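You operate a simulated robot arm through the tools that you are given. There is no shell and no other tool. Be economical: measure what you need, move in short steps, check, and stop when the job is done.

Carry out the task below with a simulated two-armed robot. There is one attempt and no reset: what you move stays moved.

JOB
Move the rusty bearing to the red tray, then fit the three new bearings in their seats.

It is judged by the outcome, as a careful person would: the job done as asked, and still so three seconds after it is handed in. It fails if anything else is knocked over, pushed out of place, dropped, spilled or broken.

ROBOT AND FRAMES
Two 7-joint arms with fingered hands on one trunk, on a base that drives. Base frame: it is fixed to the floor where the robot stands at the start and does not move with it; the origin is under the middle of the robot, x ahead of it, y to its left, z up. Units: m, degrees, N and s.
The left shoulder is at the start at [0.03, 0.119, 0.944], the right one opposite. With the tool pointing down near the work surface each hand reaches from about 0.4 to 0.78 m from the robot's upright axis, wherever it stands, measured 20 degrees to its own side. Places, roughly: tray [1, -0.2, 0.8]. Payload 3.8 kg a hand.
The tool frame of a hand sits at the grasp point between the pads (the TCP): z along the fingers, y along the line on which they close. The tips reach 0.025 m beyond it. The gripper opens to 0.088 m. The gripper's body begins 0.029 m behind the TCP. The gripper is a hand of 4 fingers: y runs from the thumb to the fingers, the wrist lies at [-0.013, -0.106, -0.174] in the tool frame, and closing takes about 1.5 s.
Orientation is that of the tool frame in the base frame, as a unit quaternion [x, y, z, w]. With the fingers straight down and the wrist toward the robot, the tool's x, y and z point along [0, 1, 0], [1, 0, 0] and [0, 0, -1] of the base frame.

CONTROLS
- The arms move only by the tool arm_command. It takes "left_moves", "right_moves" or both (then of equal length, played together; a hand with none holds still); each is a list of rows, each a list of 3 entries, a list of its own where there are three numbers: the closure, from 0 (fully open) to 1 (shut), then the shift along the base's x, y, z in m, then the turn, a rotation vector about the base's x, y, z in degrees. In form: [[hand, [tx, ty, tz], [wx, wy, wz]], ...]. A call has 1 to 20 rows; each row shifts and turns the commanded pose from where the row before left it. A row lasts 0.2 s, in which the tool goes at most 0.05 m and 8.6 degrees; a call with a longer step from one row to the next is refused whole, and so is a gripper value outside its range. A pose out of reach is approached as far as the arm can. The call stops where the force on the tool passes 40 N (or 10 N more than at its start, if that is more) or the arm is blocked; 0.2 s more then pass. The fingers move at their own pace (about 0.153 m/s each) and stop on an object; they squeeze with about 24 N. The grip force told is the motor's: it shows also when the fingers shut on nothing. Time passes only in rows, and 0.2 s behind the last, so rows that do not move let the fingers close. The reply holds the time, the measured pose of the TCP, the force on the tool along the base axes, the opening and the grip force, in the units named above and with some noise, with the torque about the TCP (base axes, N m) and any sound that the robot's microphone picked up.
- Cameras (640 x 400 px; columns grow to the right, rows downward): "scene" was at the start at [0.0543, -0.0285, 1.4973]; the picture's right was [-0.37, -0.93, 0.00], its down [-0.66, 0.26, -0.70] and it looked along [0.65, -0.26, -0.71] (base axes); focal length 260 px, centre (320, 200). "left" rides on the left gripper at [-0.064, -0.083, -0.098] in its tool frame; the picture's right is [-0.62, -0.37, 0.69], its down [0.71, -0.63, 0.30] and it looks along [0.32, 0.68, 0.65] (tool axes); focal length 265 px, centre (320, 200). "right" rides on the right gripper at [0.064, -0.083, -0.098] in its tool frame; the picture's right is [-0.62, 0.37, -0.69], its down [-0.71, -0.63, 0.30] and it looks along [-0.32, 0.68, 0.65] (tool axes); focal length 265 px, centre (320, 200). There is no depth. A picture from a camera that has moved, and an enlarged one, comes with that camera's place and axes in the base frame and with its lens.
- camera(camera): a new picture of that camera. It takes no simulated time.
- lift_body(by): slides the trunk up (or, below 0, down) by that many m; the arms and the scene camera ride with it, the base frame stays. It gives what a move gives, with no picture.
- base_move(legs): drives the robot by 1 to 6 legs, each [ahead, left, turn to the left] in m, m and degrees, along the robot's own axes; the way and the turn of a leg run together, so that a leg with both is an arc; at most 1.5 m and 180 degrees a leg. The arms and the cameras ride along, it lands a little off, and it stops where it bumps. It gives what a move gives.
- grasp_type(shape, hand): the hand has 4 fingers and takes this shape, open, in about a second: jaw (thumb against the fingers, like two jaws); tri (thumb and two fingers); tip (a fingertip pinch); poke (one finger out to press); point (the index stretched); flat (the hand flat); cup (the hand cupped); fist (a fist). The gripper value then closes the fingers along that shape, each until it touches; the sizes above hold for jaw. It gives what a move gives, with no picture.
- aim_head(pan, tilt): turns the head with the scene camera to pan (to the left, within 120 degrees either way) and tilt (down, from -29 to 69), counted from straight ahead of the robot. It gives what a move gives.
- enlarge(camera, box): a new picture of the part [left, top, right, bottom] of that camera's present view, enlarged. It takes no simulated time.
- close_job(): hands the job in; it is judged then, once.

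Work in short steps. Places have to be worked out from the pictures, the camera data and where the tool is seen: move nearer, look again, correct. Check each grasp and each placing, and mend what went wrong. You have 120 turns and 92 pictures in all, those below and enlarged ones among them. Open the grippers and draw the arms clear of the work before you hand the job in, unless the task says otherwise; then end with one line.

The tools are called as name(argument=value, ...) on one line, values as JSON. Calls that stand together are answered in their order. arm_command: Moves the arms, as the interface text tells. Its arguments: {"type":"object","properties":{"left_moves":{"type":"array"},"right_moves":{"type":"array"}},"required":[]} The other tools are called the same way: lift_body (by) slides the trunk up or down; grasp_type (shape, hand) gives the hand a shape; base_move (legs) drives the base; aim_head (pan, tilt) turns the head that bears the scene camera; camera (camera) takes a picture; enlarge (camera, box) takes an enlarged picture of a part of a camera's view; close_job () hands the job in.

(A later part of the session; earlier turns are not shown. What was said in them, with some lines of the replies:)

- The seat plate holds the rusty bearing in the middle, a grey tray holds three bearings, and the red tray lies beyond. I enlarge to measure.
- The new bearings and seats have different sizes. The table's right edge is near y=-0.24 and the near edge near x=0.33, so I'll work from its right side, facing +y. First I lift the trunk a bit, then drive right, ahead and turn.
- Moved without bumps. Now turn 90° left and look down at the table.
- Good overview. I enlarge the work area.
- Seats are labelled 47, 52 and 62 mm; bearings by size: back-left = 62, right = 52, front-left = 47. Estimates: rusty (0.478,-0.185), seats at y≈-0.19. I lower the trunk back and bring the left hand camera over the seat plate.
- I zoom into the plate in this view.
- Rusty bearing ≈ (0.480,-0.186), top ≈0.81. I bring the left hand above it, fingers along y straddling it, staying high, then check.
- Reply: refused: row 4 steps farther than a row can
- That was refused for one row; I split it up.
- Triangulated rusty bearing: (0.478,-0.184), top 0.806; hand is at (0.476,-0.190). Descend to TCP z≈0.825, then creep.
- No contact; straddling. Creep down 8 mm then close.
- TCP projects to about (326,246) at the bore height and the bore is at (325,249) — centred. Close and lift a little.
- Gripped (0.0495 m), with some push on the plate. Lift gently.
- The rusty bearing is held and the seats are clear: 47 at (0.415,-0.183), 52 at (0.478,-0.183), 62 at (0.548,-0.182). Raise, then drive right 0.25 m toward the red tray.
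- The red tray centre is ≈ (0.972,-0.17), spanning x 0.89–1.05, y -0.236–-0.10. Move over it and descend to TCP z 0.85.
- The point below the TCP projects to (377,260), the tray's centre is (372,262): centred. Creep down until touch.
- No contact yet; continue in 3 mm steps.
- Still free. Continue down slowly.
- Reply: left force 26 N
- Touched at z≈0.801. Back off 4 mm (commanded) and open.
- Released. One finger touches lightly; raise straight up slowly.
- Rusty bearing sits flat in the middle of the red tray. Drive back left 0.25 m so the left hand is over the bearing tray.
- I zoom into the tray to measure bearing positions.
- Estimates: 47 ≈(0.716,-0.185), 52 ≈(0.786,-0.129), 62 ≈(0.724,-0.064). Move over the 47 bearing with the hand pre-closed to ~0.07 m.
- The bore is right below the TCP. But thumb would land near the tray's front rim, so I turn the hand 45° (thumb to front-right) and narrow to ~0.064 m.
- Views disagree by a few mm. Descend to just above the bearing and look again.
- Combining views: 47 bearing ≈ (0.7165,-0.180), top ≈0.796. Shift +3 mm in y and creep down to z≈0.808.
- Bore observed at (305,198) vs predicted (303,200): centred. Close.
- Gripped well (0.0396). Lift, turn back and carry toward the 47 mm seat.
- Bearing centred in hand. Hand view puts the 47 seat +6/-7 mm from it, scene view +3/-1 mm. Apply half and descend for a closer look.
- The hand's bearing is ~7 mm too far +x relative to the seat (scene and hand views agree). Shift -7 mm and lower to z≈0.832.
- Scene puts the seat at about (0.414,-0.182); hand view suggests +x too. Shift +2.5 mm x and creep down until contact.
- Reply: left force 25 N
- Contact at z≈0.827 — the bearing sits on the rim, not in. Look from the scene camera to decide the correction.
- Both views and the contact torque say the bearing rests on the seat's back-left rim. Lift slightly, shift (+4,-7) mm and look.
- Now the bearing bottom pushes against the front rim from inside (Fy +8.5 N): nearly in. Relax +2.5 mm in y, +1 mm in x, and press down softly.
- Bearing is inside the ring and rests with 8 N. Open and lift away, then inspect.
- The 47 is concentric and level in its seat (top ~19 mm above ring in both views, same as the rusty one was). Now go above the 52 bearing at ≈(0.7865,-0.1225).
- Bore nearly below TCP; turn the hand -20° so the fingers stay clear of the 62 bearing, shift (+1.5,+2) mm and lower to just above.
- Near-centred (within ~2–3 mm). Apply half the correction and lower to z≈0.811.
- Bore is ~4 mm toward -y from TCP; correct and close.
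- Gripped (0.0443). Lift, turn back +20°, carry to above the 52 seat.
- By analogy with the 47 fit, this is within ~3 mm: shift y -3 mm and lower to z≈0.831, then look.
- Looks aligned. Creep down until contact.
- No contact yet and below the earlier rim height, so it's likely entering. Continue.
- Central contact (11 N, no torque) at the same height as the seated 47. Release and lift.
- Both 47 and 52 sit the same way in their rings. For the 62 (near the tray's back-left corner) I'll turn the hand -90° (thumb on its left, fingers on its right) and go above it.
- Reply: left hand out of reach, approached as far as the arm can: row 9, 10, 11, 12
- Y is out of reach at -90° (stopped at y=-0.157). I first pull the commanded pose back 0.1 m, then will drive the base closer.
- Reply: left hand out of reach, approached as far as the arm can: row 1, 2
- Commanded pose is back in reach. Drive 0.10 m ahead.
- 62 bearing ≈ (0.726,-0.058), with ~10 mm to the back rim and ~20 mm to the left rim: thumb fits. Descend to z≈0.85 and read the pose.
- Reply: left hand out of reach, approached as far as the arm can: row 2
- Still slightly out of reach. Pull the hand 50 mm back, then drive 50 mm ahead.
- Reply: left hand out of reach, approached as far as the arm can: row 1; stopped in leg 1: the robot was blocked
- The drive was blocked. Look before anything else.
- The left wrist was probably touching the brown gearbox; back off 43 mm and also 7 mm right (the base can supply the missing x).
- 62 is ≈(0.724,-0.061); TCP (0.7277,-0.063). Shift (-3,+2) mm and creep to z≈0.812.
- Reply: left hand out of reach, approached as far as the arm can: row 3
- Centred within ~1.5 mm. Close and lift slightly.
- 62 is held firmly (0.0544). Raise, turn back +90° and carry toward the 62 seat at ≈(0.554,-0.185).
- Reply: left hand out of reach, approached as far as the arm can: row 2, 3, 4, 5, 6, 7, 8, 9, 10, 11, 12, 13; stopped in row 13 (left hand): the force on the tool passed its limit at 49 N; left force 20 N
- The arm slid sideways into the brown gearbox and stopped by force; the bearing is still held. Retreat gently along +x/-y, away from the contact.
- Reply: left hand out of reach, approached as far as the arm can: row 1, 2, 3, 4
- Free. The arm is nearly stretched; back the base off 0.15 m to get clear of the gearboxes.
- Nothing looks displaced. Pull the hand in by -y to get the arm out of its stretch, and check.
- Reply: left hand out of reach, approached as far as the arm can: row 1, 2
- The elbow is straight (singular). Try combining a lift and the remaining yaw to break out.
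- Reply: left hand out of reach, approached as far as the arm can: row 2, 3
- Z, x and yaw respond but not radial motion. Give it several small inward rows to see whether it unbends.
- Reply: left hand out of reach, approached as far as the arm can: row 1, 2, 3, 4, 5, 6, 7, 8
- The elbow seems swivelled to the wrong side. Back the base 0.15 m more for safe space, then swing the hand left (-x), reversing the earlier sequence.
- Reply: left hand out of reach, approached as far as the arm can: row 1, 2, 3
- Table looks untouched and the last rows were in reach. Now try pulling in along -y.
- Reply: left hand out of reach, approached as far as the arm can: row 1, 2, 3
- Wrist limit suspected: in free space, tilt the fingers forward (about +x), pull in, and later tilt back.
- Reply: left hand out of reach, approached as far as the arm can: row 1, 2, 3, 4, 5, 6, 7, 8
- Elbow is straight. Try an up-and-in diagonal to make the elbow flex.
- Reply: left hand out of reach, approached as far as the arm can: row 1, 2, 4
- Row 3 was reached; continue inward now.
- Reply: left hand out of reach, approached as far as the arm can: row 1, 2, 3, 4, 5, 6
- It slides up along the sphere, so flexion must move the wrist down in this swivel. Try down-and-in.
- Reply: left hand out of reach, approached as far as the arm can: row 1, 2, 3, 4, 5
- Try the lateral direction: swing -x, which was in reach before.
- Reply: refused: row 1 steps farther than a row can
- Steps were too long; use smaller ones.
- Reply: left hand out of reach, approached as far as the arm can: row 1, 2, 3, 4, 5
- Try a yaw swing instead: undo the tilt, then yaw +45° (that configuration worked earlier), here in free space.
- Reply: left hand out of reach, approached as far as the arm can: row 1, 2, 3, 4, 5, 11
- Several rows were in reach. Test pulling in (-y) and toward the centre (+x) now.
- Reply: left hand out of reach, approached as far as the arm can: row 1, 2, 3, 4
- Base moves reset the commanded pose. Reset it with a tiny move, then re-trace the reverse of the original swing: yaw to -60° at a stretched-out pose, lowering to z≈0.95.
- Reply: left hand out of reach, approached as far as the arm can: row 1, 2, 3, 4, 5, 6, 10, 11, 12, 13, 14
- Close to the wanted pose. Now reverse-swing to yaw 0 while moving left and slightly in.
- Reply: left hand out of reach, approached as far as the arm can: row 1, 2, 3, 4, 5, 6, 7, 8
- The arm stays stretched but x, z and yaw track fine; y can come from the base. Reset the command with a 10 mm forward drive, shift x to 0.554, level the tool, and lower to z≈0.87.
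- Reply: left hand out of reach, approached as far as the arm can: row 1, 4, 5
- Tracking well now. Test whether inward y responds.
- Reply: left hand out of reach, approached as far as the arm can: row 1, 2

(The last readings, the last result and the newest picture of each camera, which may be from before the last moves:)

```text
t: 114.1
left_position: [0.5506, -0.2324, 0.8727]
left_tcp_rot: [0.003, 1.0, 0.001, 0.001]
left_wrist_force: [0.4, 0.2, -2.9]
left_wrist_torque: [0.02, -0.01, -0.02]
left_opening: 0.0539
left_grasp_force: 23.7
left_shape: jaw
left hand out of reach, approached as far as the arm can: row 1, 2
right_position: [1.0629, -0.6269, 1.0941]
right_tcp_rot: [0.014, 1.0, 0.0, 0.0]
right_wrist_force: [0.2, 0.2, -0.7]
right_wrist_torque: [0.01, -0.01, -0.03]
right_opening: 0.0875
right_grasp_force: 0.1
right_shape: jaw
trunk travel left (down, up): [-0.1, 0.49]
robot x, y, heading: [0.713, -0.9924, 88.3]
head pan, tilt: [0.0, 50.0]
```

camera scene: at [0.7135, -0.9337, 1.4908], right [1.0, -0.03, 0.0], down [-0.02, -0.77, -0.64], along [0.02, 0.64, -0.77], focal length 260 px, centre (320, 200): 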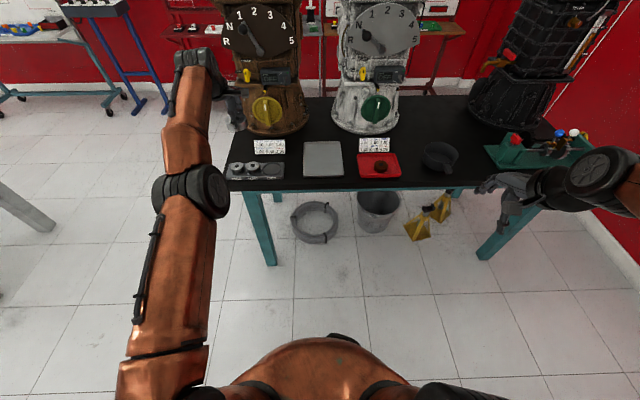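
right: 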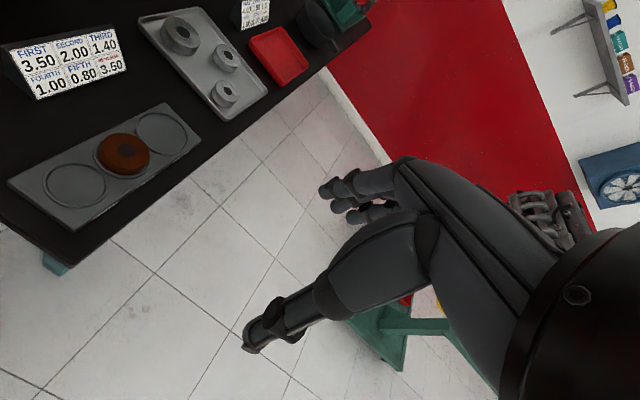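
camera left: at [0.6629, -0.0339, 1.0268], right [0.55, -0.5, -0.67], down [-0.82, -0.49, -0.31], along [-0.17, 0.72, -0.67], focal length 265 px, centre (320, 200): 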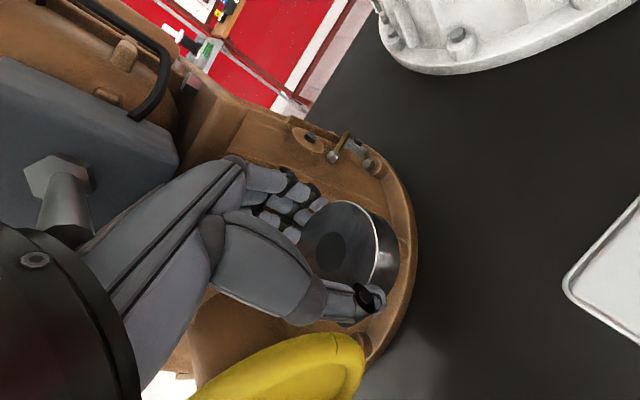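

Inward doesn't respond; use the base: drive 45 mm ahead, then look.

base_move(legs=[[0.045, 0, 0]])

enlarge(camera="left", box=[220, 150, 460, 350])

```text
t: 115.0
left_position: [0.5519, -0.1845, 0.8711]
left_tcp_rot: [0.003, 1.0, -0.001, 0.002]
left_wrist_force: [0.4, 0.3, -2.1]
left_wrist_torque: [-0.05, -0.01, 0.02]
left_opening: 0.0537
left_grasp_force: 24.1
left_shape: jaw
right_position: [1.064, -0.5795, 1.0931]
right_tcp_rot: [0.015, 1.0, -0.001, 0.001]
right_wrist_force: [0.9, -0.6, -0.3]
right_wrist_torque: [-0.04, -0.01, 0.02]
right_opening: 0.0877
right_grasp_force: 0.1
right_shape: jaw
trunk travel left (down, up): [-0.1, 0.49]
robot x, y, heading: [0.7165, -0.9492, 88.3]
head pan, tilt: [0.0, 50.0]
```

```text
2.00 times, centred on (340, 250) of left
camera zoom: at [0.6161, -0.268, 0.9694], right [0.62, -0.37, -0.69], down [-0.72, -0.63, -0.3], along [-0.32, 0.68, -0.66], focal length 531 px, centre (280, 100)
```

zoom: 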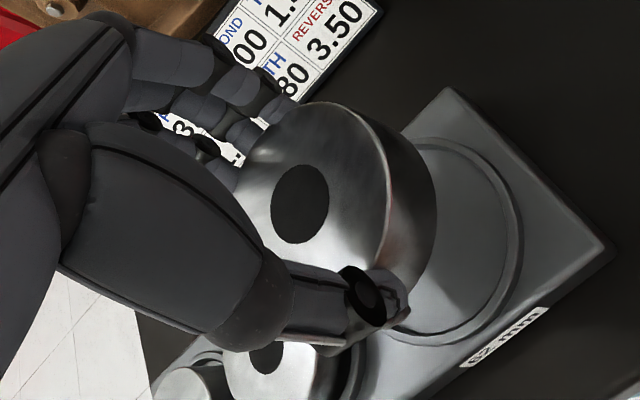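

By analogy with earlier fits (same measurement bias), it's within ~3 mm. Lower to z≈0.835 and look in both views.

arm_command(left_moves=[[1, [0, 0, -0.012], [0, 0, 0]], [1, [0, 0, -0.012], [0, 0, 0]], [1, [0, 0, -0.01], [0, 0, 0]], [1, [0, 0, 0], [0, 0, 0]]])

enlarge(camera="left", box=[220, 150, 460, 350])

enlarge(camera="scene", box=[225, 145, 295, 195])

```text
t: 116.0
left_position: [0.5514, -0.1867, 0.8386]
left_tcp_rot: [0.003, 1.0, 0.001, 0.001]
left_wrist_force: [0.5, 1.2, -3.5]
left_wrist_torque: [0.01, -0.01, 0.03]
left_opening: 0.0536
left_grasp_force: 23.8
left_shape: jaw
right_position: [1.0643, -0.5803, 1.0938]
right_tcp_rot: [0.015, 1.0, 0.0, 0.0]
right_wrist_force: [0.1, 0.5, 0.4]
right_wrist_torque: [0.0, 0.03, -0.03]
right_opening: 0.0876
right_grasp_force: 0.1
right_shape: jaw
trunk travel left (down, up): [-0.1, 0.49]
robot x, y, heading: [0.7137, -0.9463, 88.2]
head pan, tilt: [0.0, 50.0]
```

```text
2.00 times, centred on (340, 250) of left
camera zoom: at [0.6158, -0.2706, 0.9376], right [0.62, -0.37, -0.69], down [-0.72, -0.63, -0.31], along [-0.32, 0.69, -0.65], focal length 531 px, centre (280, 100)
```

zoom: 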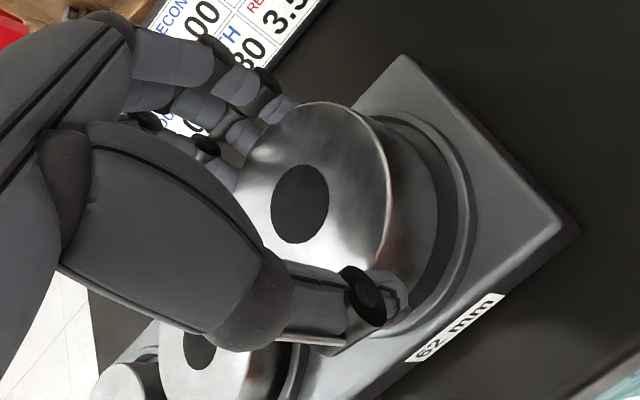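

```text
8.00 times, centred on (260, 170) of scene
camera zoom: at [0.7142, -0.8885, 1.4909], right [1.0, -0.03, 0.0], down [-0.02, -0.77, -0.64], along [0.02, 0.64, -0.77], focal length 2081 px, centre (800, 440)
```

zoom: 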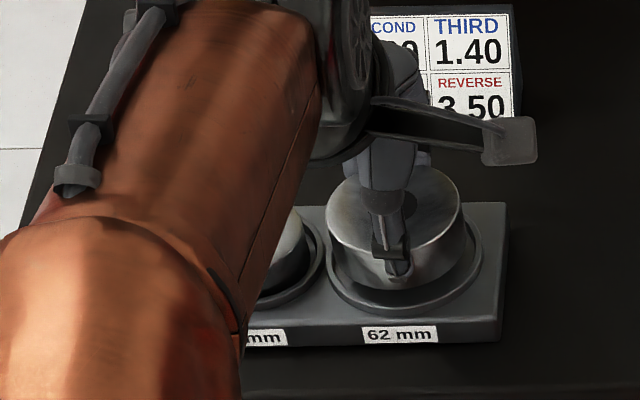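

Hand view matches the 52's alignment just before seating; scene suggests maybe slightly -y. Creep down and read contact torque.

arm_command(left_moves=[[1, [0, 0, -0.004], [0, 0, 0]], [1, [0, 0, -0.003], [0, 0, 0]], [1, [0, 0, -0.002], [0, 0, 0]], [1, [0, 0, 0], [0, 0, 0]]])

```text
t: 117.0
left_position: [0.5514, -0.1883, 0.8308]
left_tcp_rot: [0.002, 1.0, 0.002, 0.001]
left_wrist_force: [-0.5, 0.5, 1.9]
left_wrist_torque: [-0.04, 0.0, -0.02]
left_opening: 0.0537
left_grasp_force: 23.3
left_shape: jaw
right_position: [1.0637, -0.5801, 1.0945]
right_tcp_rot: [0.016, 1.0, -0.001, 0.001]
right_wrist_force: [-0.1, -0.2, 0.3]
right_wrist_torque: [0.0, 0.02, -0.02]
right_opening: 0.0878
right_grasp_force: 0.1
right_shape: jaw
trunk travel left (down, up): [-0.1, 0.49]
robot x, y, heading: [0.7111, -0.9465, 88.4]
head pan, tilt: [0.0, 50.0]
```

Light contact starts (torque slightly toward the front rim). Press 2 mm more to read it better.

arm_command(left_moves=[[1, [0, 0, -0.002], [0, 0, 0]], [1, [0, 0, 0], [0, 0, 0]]])

enlarge(camera="left", box=[220, 150, 460, 350])

```text
t: 117.6
left_position: [0.5527, -0.1883, 0.8296]
left_tcp_rot: [0.003, 1.0, 0.003, 0.001]
left_wrist_force: [-0.8, 3.0, 8.0]
left_wrist_torque: [-0.14, 0.02, -0.01]
left_opening: 0.0536
left_grasp_force: 23.9
left_shape: jaw
right_position: [1.064, -0.5802, 1.0951]
right_tcp_rot: [0.015, 1.0, 0.002, 0.001]
right_wrist_force: [-0.8, -0.5, -0.6]
right_wrist_torque: [0.02, -0.01, 0.01]
right_opening: 0.0876
right_grasp_force: 0.1
right_shape: jaw
trunk travel left (down, up): [-0.1, 0.49]
robot x, y, heading: [0.7135, -0.948, 88.4]
head pan, tilt: [0.0, 50.0]
```

```text
2.00 times, centred on (340, 250) of left
camera zoom: at [0.6159, -0.2724, 0.9282], right [0.62, -0.37, -0.69], down [-0.72, -0.63, -0.31], along [-0.32, 0.69, -0.65], focal length 531 px, centre (280, 100)
```

zoom: 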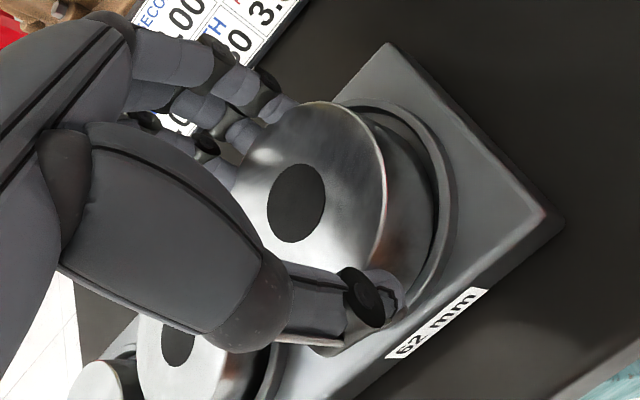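

Torque shows contact ~22 mm to the front: bearing sits on the front rim, needs ~+3 mm y. Raise 3 mm and try a +y arm shift.

arm_command(left_moves=[[1, [0, 0, 0.004], [0, 0, 0]], [1, [0, 0.004, 0], [0, 0, 0]], [1, [0, 0, 0], [0, 0, 0]], [1, [0, 0, 0], [0, 0, 0]]])

```text
t: 118.6
left_position: [0.5523, -0.1888, 0.831]
left_tcp_rot: [0.003, 1.0, 0.0, 0.0]
left_wrist_force: [0.4, 0.3, -2.1]
left_wrist_torque: [-0.02, -0.05, 0.04]
left_opening: 0.0536
left_grasp_force: 24.1
left_shape: jaw
left hand out of reach, approached as far as the arm can: row 2
right_position: [1.0644, -0.5805, 1.0948]
right_tcp_rot: [0.015, 1.0, 0.0, -0.001]
right_wrist_force: [0.0, -0.1, -0.1]
right_wrist_torque: [0.0, -0.03, -0.04]
right_opening: 0.0875
right_grasp_force: 0.0
right_shape: jaw
trunk travel left (down, up): [-0.1, 0.49]
robot x, y, heading: [0.711, -0.9444, 88.2]
head pan, tilt: [0.0, 50.0]
```

Free again; y via the base: 4 mm ahead.

base_move(legs=[[0.004, 0, 0]])

arm_command(left_moves=[[1, [0, 0, 0], [0, 0, 0]]])

```text
t: 119.3
left_position: [0.552, -0.184, 0.8315]
left_tcp_rot: [0.002, 1.0, 0.0, 0.001]
left_wrist_force: [-0.1, -0.2, -2.7]
left_wrist_torque: [0.02, 0.0, -0.03]
left_opening: 0.0537
left_grasp_force: 23.8
left_shape: jaw
right_position: [1.0646, -0.5752, 1.0926]
right_tcp_rot: [0.015, 1.0, 0.0, 0.0]
right_wrist_force: [-1.2, 0.4, 0.3]
right_wrist_torque: [0.02, -0.01, -0.01]
right_opening: 0.0878
right_grasp_force: 0.1
right_shape: jaw
trunk travel left (down, up): [-0.1, 0.49]
robot x, y, heading: [0.7133, -0.945, 88.4]
head pan, tilt: [0.0, 50.0]
```

```text
t: 119.7
left_position: [0.5516, -0.1844, 0.8313]
left_tcp_rot: [0.003, 1.0, 0.001, 0.001]
left_wrist_force: [-0.1, -0.3, -2.5]
left_wrist_torque: [-0.02, -0.02, 0.02]
left_opening: 0.0537
left_grasp_force: 24.1
left_shape: jaw
right_position: [1.0643, -0.5753, 1.0937]
right_tcp_rot: [0.015, 1.0, 0.0, 0.001]
right_wrist_force: [0.1, 1.0, -0.2]
right_wrist_torque: [0.0, -0.02, 0.0]
right_opening: 0.0878
right_grasp_force: 0.0
right_shape: jaw
trunk travel left (down, up): [-0.1, 0.49]
robot x, y, heading: [0.7141, -0.9446, 88.4]
head pan, tilt: [0.0, 50.0]
```

The hand moved +4 mm to y=-0.184. Press down again in 2 mm steps.

arm_command(left_moves=[[1, [0, 0, -0.002], [0, 0, 0]], [1, [0, 0, -0.002], [0, 0, 0]], [1, [0, 0, -0.002], [0, 0, 0]], [1, [0, 0, 0], [0, 0, 0]]])

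```text
t: 120.7
left_position: [0.5515, -0.1843, 0.8265]
left_tcp_rot: [0.002, 1.0, 0.0, 0.001]
left_wrist_force: [0.8, 0.3, -2.8]
left_wrist_torque: [-0.03, -0.01, -0.01]
left_opening: 0.0538
left_grasp_force: 24.2
left_shape: jaw
right_position: [1.0637, -0.5767, 1.0944]
right_tcp_rot: [0.015, 1.0, 0.0, 0.001]
right_wrist_force: [-0.1, 0.3, 0.4]
right_wrist_torque: [-0.01, 0.0, -0.02]
right_opening: 0.0877
right_grasp_force: 0.0
right_shape: jaw
trunk travel left (down, up): [-0.1, 0.49]
robot x, y, heading: [0.7146, -0.9468, 88.3]
head pan, tilt: [0.0, 50.0]
```

Now below the former rim contact (0.8265) and still free: it's entering the seat. Continue.

arm_command(left_moves=[[1, [0, 0, -0.002], [0, 0, 0]], [1, [0, 0, -0.002], [0, 0, 0]], [1, [0, 0, 0], [0, 0, 0]]])

enlarge(camera="left", box=[220, 150, 460, 350])

```text
t: 121.5
left_position: [0.5509, -0.1858, 0.8257]
left_tcp_rot: [0.002, 1.0, 0.001, 0.001]
left_wrist_force: [0.3, 1.2, 0.7]
left_wrist_torque: [0.05, -0.03, 0.03]
left_opening: 0.0536
left_grasp_force: 23.9
left_shape: jaw
left hand out of reach, approached as far as the arm can: row 1
right_position: [1.0635, -0.5765, 1.0935]
right_tcp_rot: [0.015, 1.0, 0.0, 0.0]
right_wrist_force: [0.4, 0.1, -0.5]
right_wrist_torque: [-0.01, 0.03, -0.01]
right_opening: 0.0873
right_grasp_force: 0.0
right_shape: jaw
trunk travel left (down, up): [-0.1, 0.49]
robot x, y, heading: [0.7164, -0.9416, 88.4]
head pan, tilt: [0.0, 50.0]
```

```text
2.00 times, centred on (340, 250) of left
camera zoom: at [0.6143, -0.2691, 0.9244], right [0.62, -0.37, -0.69], down [-0.72, -0.63, -0.31], along [-0.32, 0.69, -0.65], focal length 531 px, centre (280, 100)
```

zoom: 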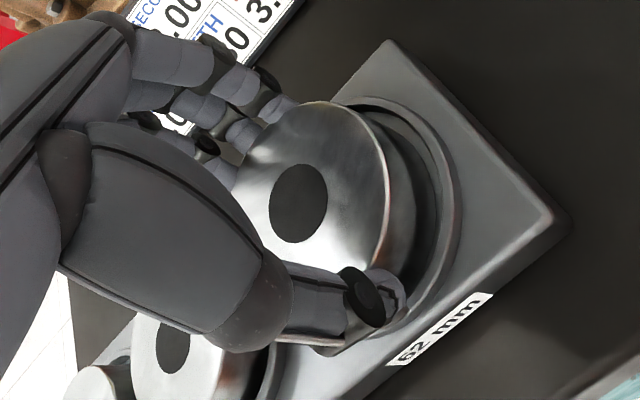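

Touch begins at the expected seat height. Press 3 mm more to confirm it's bottomed out centrally.

arm_command(left_moves=[[1, [0, 0, -0.002], [0, 0, 0]], [1, [0, 0, -0.001], [0, 0, 0]], [1, [0, 0, 0], [0, 0, 0]]])

```text
t: 122.3
left_position: [0.5503, -0.1852, 0.8256]
left_tcp_rot: [0.003, 1.0, 0.004, 0.001]
left_wrist_force: [2.1, 2.9, 14.0]
left_wrist_torque: [0.1, 0.05, -0.04]
left_opening: 0.0534
left_grasp_force: 23.9
left_shape: jaw
right_position: [1.0644, -0.5788, 1.0949]
right_tcp_rot: [0.015, 1.0, 0.0, -0.001]
right_wrist_force: [-0.3, 0.2, 0.7]
right_wrist_torque: [0.0, -0.01, 0.0]
right_opening: 0.0878
right_grasp_force: 0.1
right_shape: jaw
trunk travel left (down, up): [-0.1, 0.49]
robot x, y, heading: [0.7131, -0.9452, 88.0]
head pan, tilt: [0.0, 50.0]
```

Bottomed (17 N, ~5 mm below rim contact), with the left wall lightly touching. Shift +1.5 mm x, release and rise.

arm_command(left_moves=[[1, [0.0015, 0, 0.002], [0, 0, 0]], [0.7, [0, 0, 0], [0, 0, 0]], [0.4, [0, 0, 0], [0, 0, 0]], [0.2, [0, 0, 0], [0, 0, 0]], [0.1, [0, 0, 0], [0, 0, 0]], [0.1, [0, 0, 0], [0, 0, 0]], [0.1, [0, 0, 0], [0, 0, 0]]])

enlarge(camera="left", box=[220, 150, 460, 350])

```text
t: 123.9
left_position: [0.5517, -0.1856, 0.8228]
left_tcp_rot: [0.002, 1.0, 0.0, 0.001]
left_wrist_force: [0.2, 0.3, -0.4]
left_wrist_torque: [-0.02, -0.02, -0.01]
left_opening: 0.0791
left_grasp_force: 0.0
left_shape: jaw
right_position: [1.0653, -0.5757, 1.0942]
right_tcp_rot: [0.015, 1.0, 0.001, 0.0]
right_wrist_force: [0.1, -0.8, 0.0]
right_wrist_torque: [-0.04, -0.02, 0.0]
right_opening: 0.0876
right_grasp_force: 0.1
right_shape: jaw
trunk travel left (down, up): [-0.1, 0.49]
robot x, y, heading: [0.7102, -0.9444, 88.3]
head pan, tilt: [0.0, 50.0]
```

```text
2.00 times, centred on (340, 250) of left
camera zoom: at [0.6154, -0.2704, 0.9212], right [0.62, -0.37, -0.69], down [-0.72, -0.63, -0.31], along [-0.32, 0.69, -0.65], focal length 531 px, centre (280, 100)
```

zoom: 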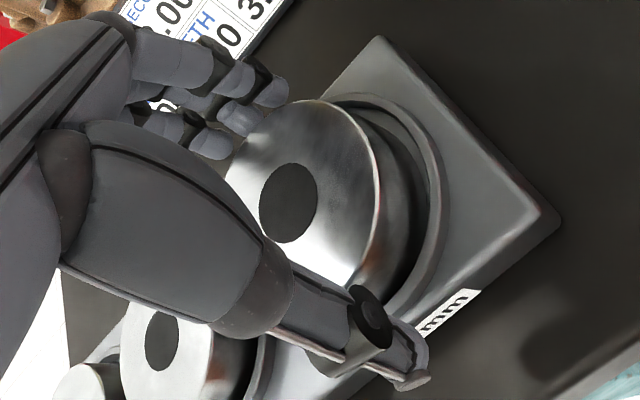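

Released, bearing looks inside its ring. Rise straight up.

arm_command(left_moves=[[0.1, [0, 0, 0.01], [0, 0, 0]], [0.1, [0, 0, 0.015], [0, 0, 0]], [0.1, [0, 0, 0.03], [0, 0, 0]], [0.1, [0, 0, 0.04], [0, 0, 0]], [0.1, [0, 0, 0], [0, 0, 0]]])

enlarge(camera="left", box=[310, 150, 550, 350])

```text
t: 125.1
left_position: [0.5534, -0.1856, 0.9201]
left_tcp_rot: [0.002, 1.0, 0.0, 0.001]
left_wrist_force: [0.6, 0.2, -0.7]
left_wrist_torque: [0.0, -0.02, 0.01]
left_opening: 0.0789
left_grasp_force: 0.0
left_shape: jaw
right_position: [1.0651, -0.5765, 1.0933]
right_tcp_rot: [0.015, 1.0, 0.0, -0.001]
right_wrist_force: [0.2, 0.5, -0.1]
right_wrist_torque: [0.02, -0.03, -0.02]
right_opening: 0.0877
right_grasp_force: 0.1
right_shape: jaw
trunk travel left (down, up): [-0.1, 0.49]
robot x, y, heading: [0.7124, -0.9419, 88.3]
head pan, tilt: [0.0, 50.0]
```

```text
2.00 times, centred on (430, 250) of left
camera zoom: at [0.6176, -0.2697, 1.0186], right [0.62, -0.37, -0.69], down [-0.72, -0.63, -0.31], along [-0.32, 0.69, -0.65], focal length 531 px, centre (100, 100)
```

zoom: 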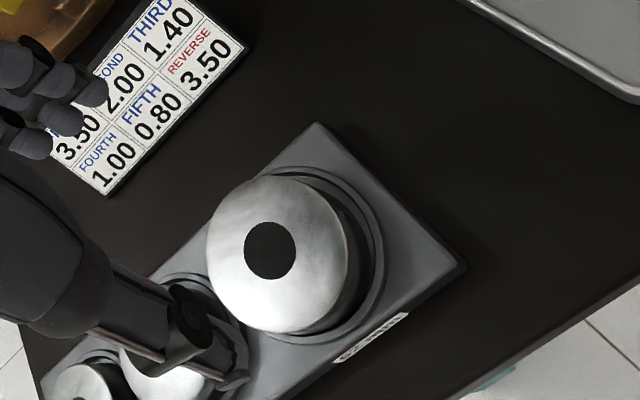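

Looks seated like the others. Back the base away 0.25 m and check from the scene camera.

base_move(legs=[[-0.25, 0, 0]])

arm_command(left_moves=[[0, [-0.04, 0, 0.02], [0, 0, 0]], [0, [-0.04, 0, 0.02], [0, 0, 0]], [0, [-0.04, 0, 0.02], [0, 0, 0]], [0, [-0.04, 0, 0.02], [0, 0, 0]]])

camera(camera="scene")

enlarge(camera="scene", box=[235, 120, 305, 170])

```text
t: 127.0
left_position: [0.5184, -0.4162, 0.9202]
left_tcp_rot: [-0.011, 1.0, 0.0, 0.001]
left_wrist_force: [0.2, 0.7, -0.4]
left_wrist_torque: [0.01, 0.01, 0.02]
left_opening: 0.0792
left_grasp_force: 0.1
left_shape: jaw
right_position: [1.0393, -0.7932, 1.0932]
right_tcp_rot: [0.001, 1.0, 0.0, 0.001]
right_wrist_force: [0.7, 0.0, -0.4]
right_wrist_torque: [-0.01, 0.01, -0.01]
right_opening: 0.0877
right_grasp_force: 0.1
right_shape: jaw
trunk travel left (down, up): [-0.1, 0.49]
robot x, y, heading: [0.6972, -1.1696, 89.5]
head pan, tilt: [0.0, 50.0]
stopped in leg 1: the robot was blocked; the commanded pose is now the measured one
```

```text
t: 128.0
left_position: [0.3674, -0.4402, 0.9991]
left_tcp_rot: [-0.01, 1.0, -0.001, 0.0]
left_wrist_force: [-0.4, 0.7, -1.0]
left_wrist_torque: [0.02, 0.02, -0.01]
left_opening: 0.0877
left_grasp_force: 0.1
left_shape: jaw
left hand out of reach, approached as far as the arm can: row 3, 4
right_position: [1.0386, -0.7928, 1.0939]
right_tcp_rot: [0.002, 1.0, 0.0, 0.001]
right_wrist_force: [-0.3, -0.3, 0.1]
right_wrist_torque: [0.02, 0.01, 0.02]
right_opening: 0.0879
right_grasp_force: 0.1
right_shape: jaw
trunk travel left (down, up): [-0.1, 0.49]
robot x, y, heading: [0.6989, -1.1679, 89.7]
head pan, tilt: [0.0, 50.0]
```

```text
5 pictures are left
camera scene: at [0.6973, -1.1103, 1.4909], right [1.0, -0.01, 0.0], down [0.0, -0.77, -0.64], along [0.0, 0.64, -0.77], focal length 260 px, centre (320, 200)
```

scene: 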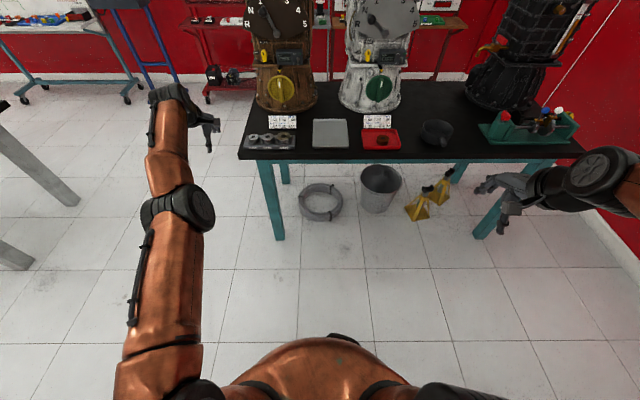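

```text
8.00 times, centred on (270, 145) of scene
camera zoom: at [0.6973, -1.1103, 1.4909], right [1.0, -0.01, 0.0], down [0.0, -0.77, -0.64], along [0.0, 0.64, -0.77], focal length 2081 px, centre (720, 640)
```

zoom: 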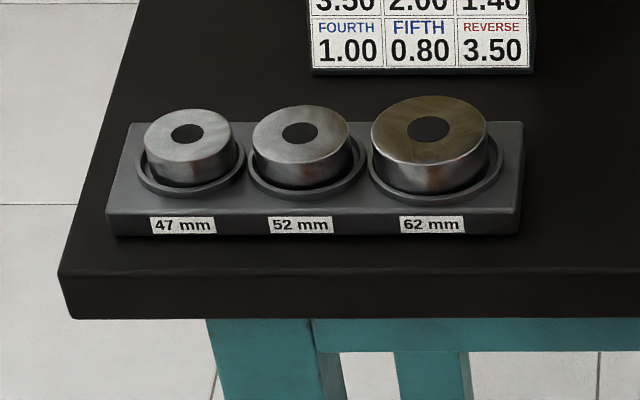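

All three bearings sit level in their rings. The base bumped something behind while backing; move forward slightly and look back there.

base_move(legs=[[0.05, 0, 0]])

aim_head(pan=-115, tilt=45)

camera(camera="scene")

```text
t: 128.9
left_position: [0.3678, -0.388, 0.997]
left_tcp_rot: [-0.01, 1.0, -0.002, 0.001]
left_wrist_force: [0.0, 0.1, -0.2]
left_wrist_torque: [-0.05, -0.02, -0.02]
left_opening: 0.0873
left_grasp_force: 0.0
left_shape: jaw
right_position: [1.0396, -0.7422, 1.0939]
right_tcp_rot: [0.002, 1.0, -0.001, 0.001]
right_wrist_force: [0.7, 0.5, 0.4]
right_wrist_torque: [-0.03, -0.02, 0.0]
right_opening: 0.0879
right_grasp_force: 0.1
right_shape: jaw
trunk travel left (down, up): [-0.1, 0.49]
robot x, y, heading: [0.6988, -1.1217, 89.9]
head pan, tilt: [0.0, 50.0]
```

```text
t: 130.8
left_position: [0.3672, -0.3908, 0.9992]
left_tcp_rot: [-0.011, 1.0, 0.0, 0.0]
left_wrist_force: [0.4, -0.3, 0.4]
left_wrist_torque: [-0.03, -0.01, 0.01]
left_opening: 0.0874
left_grasp_force: 0.1
left_shape: jaw
right_position: [1.0405, -0.7431, 1.0943]
right_tcp_rot: [0.002, 1.0, 0.001, 0.001]
right_wrist_force: [0.2, -0.3, 0.1]
right_wrist_torque: [0.0, 0.0, -0.03]
right_opening: 0.0876
right_grasp_force: 0.0
right_shape: jaw
trunk travel left (down, up): [-0.1, 0.49]
robot x, y, heading: [0.6974, -1.1225, 89.9]
head pan, tilt: [-115.0, 45.0]
```

```text
3 pictures are left
camera scene: at [0.771, -1.1724, 1.4978], right [-0.43, -0.9, 0.0], down [-0.64, 0.3, -0.71], along [0.64, -0.3, -0.71], focal length 260 px, centre (320, 200)
```

scene: 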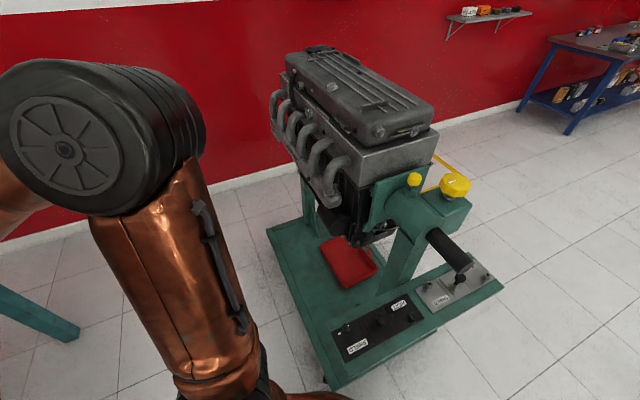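

The base only nudged the corner of the engine stand; by my estimate it is still where it stood (near corner ≈(0.95,-1.3)) with nothing fallen. Grippers are open and arms clear of the table; hand in.

close_job()

```text
The job is handed in.
```

The rusty bearing is in the red tray and the 47, 52 and 62 mm bearings are fitted in their matching seats. While handling the 62 the left hand ran into the brown gearbox (stopped at 49 N), a drive was blocked earlier near that gearbox, and the base bumped the engine stand when backing off; pictures showed nothing displaced or fallen.
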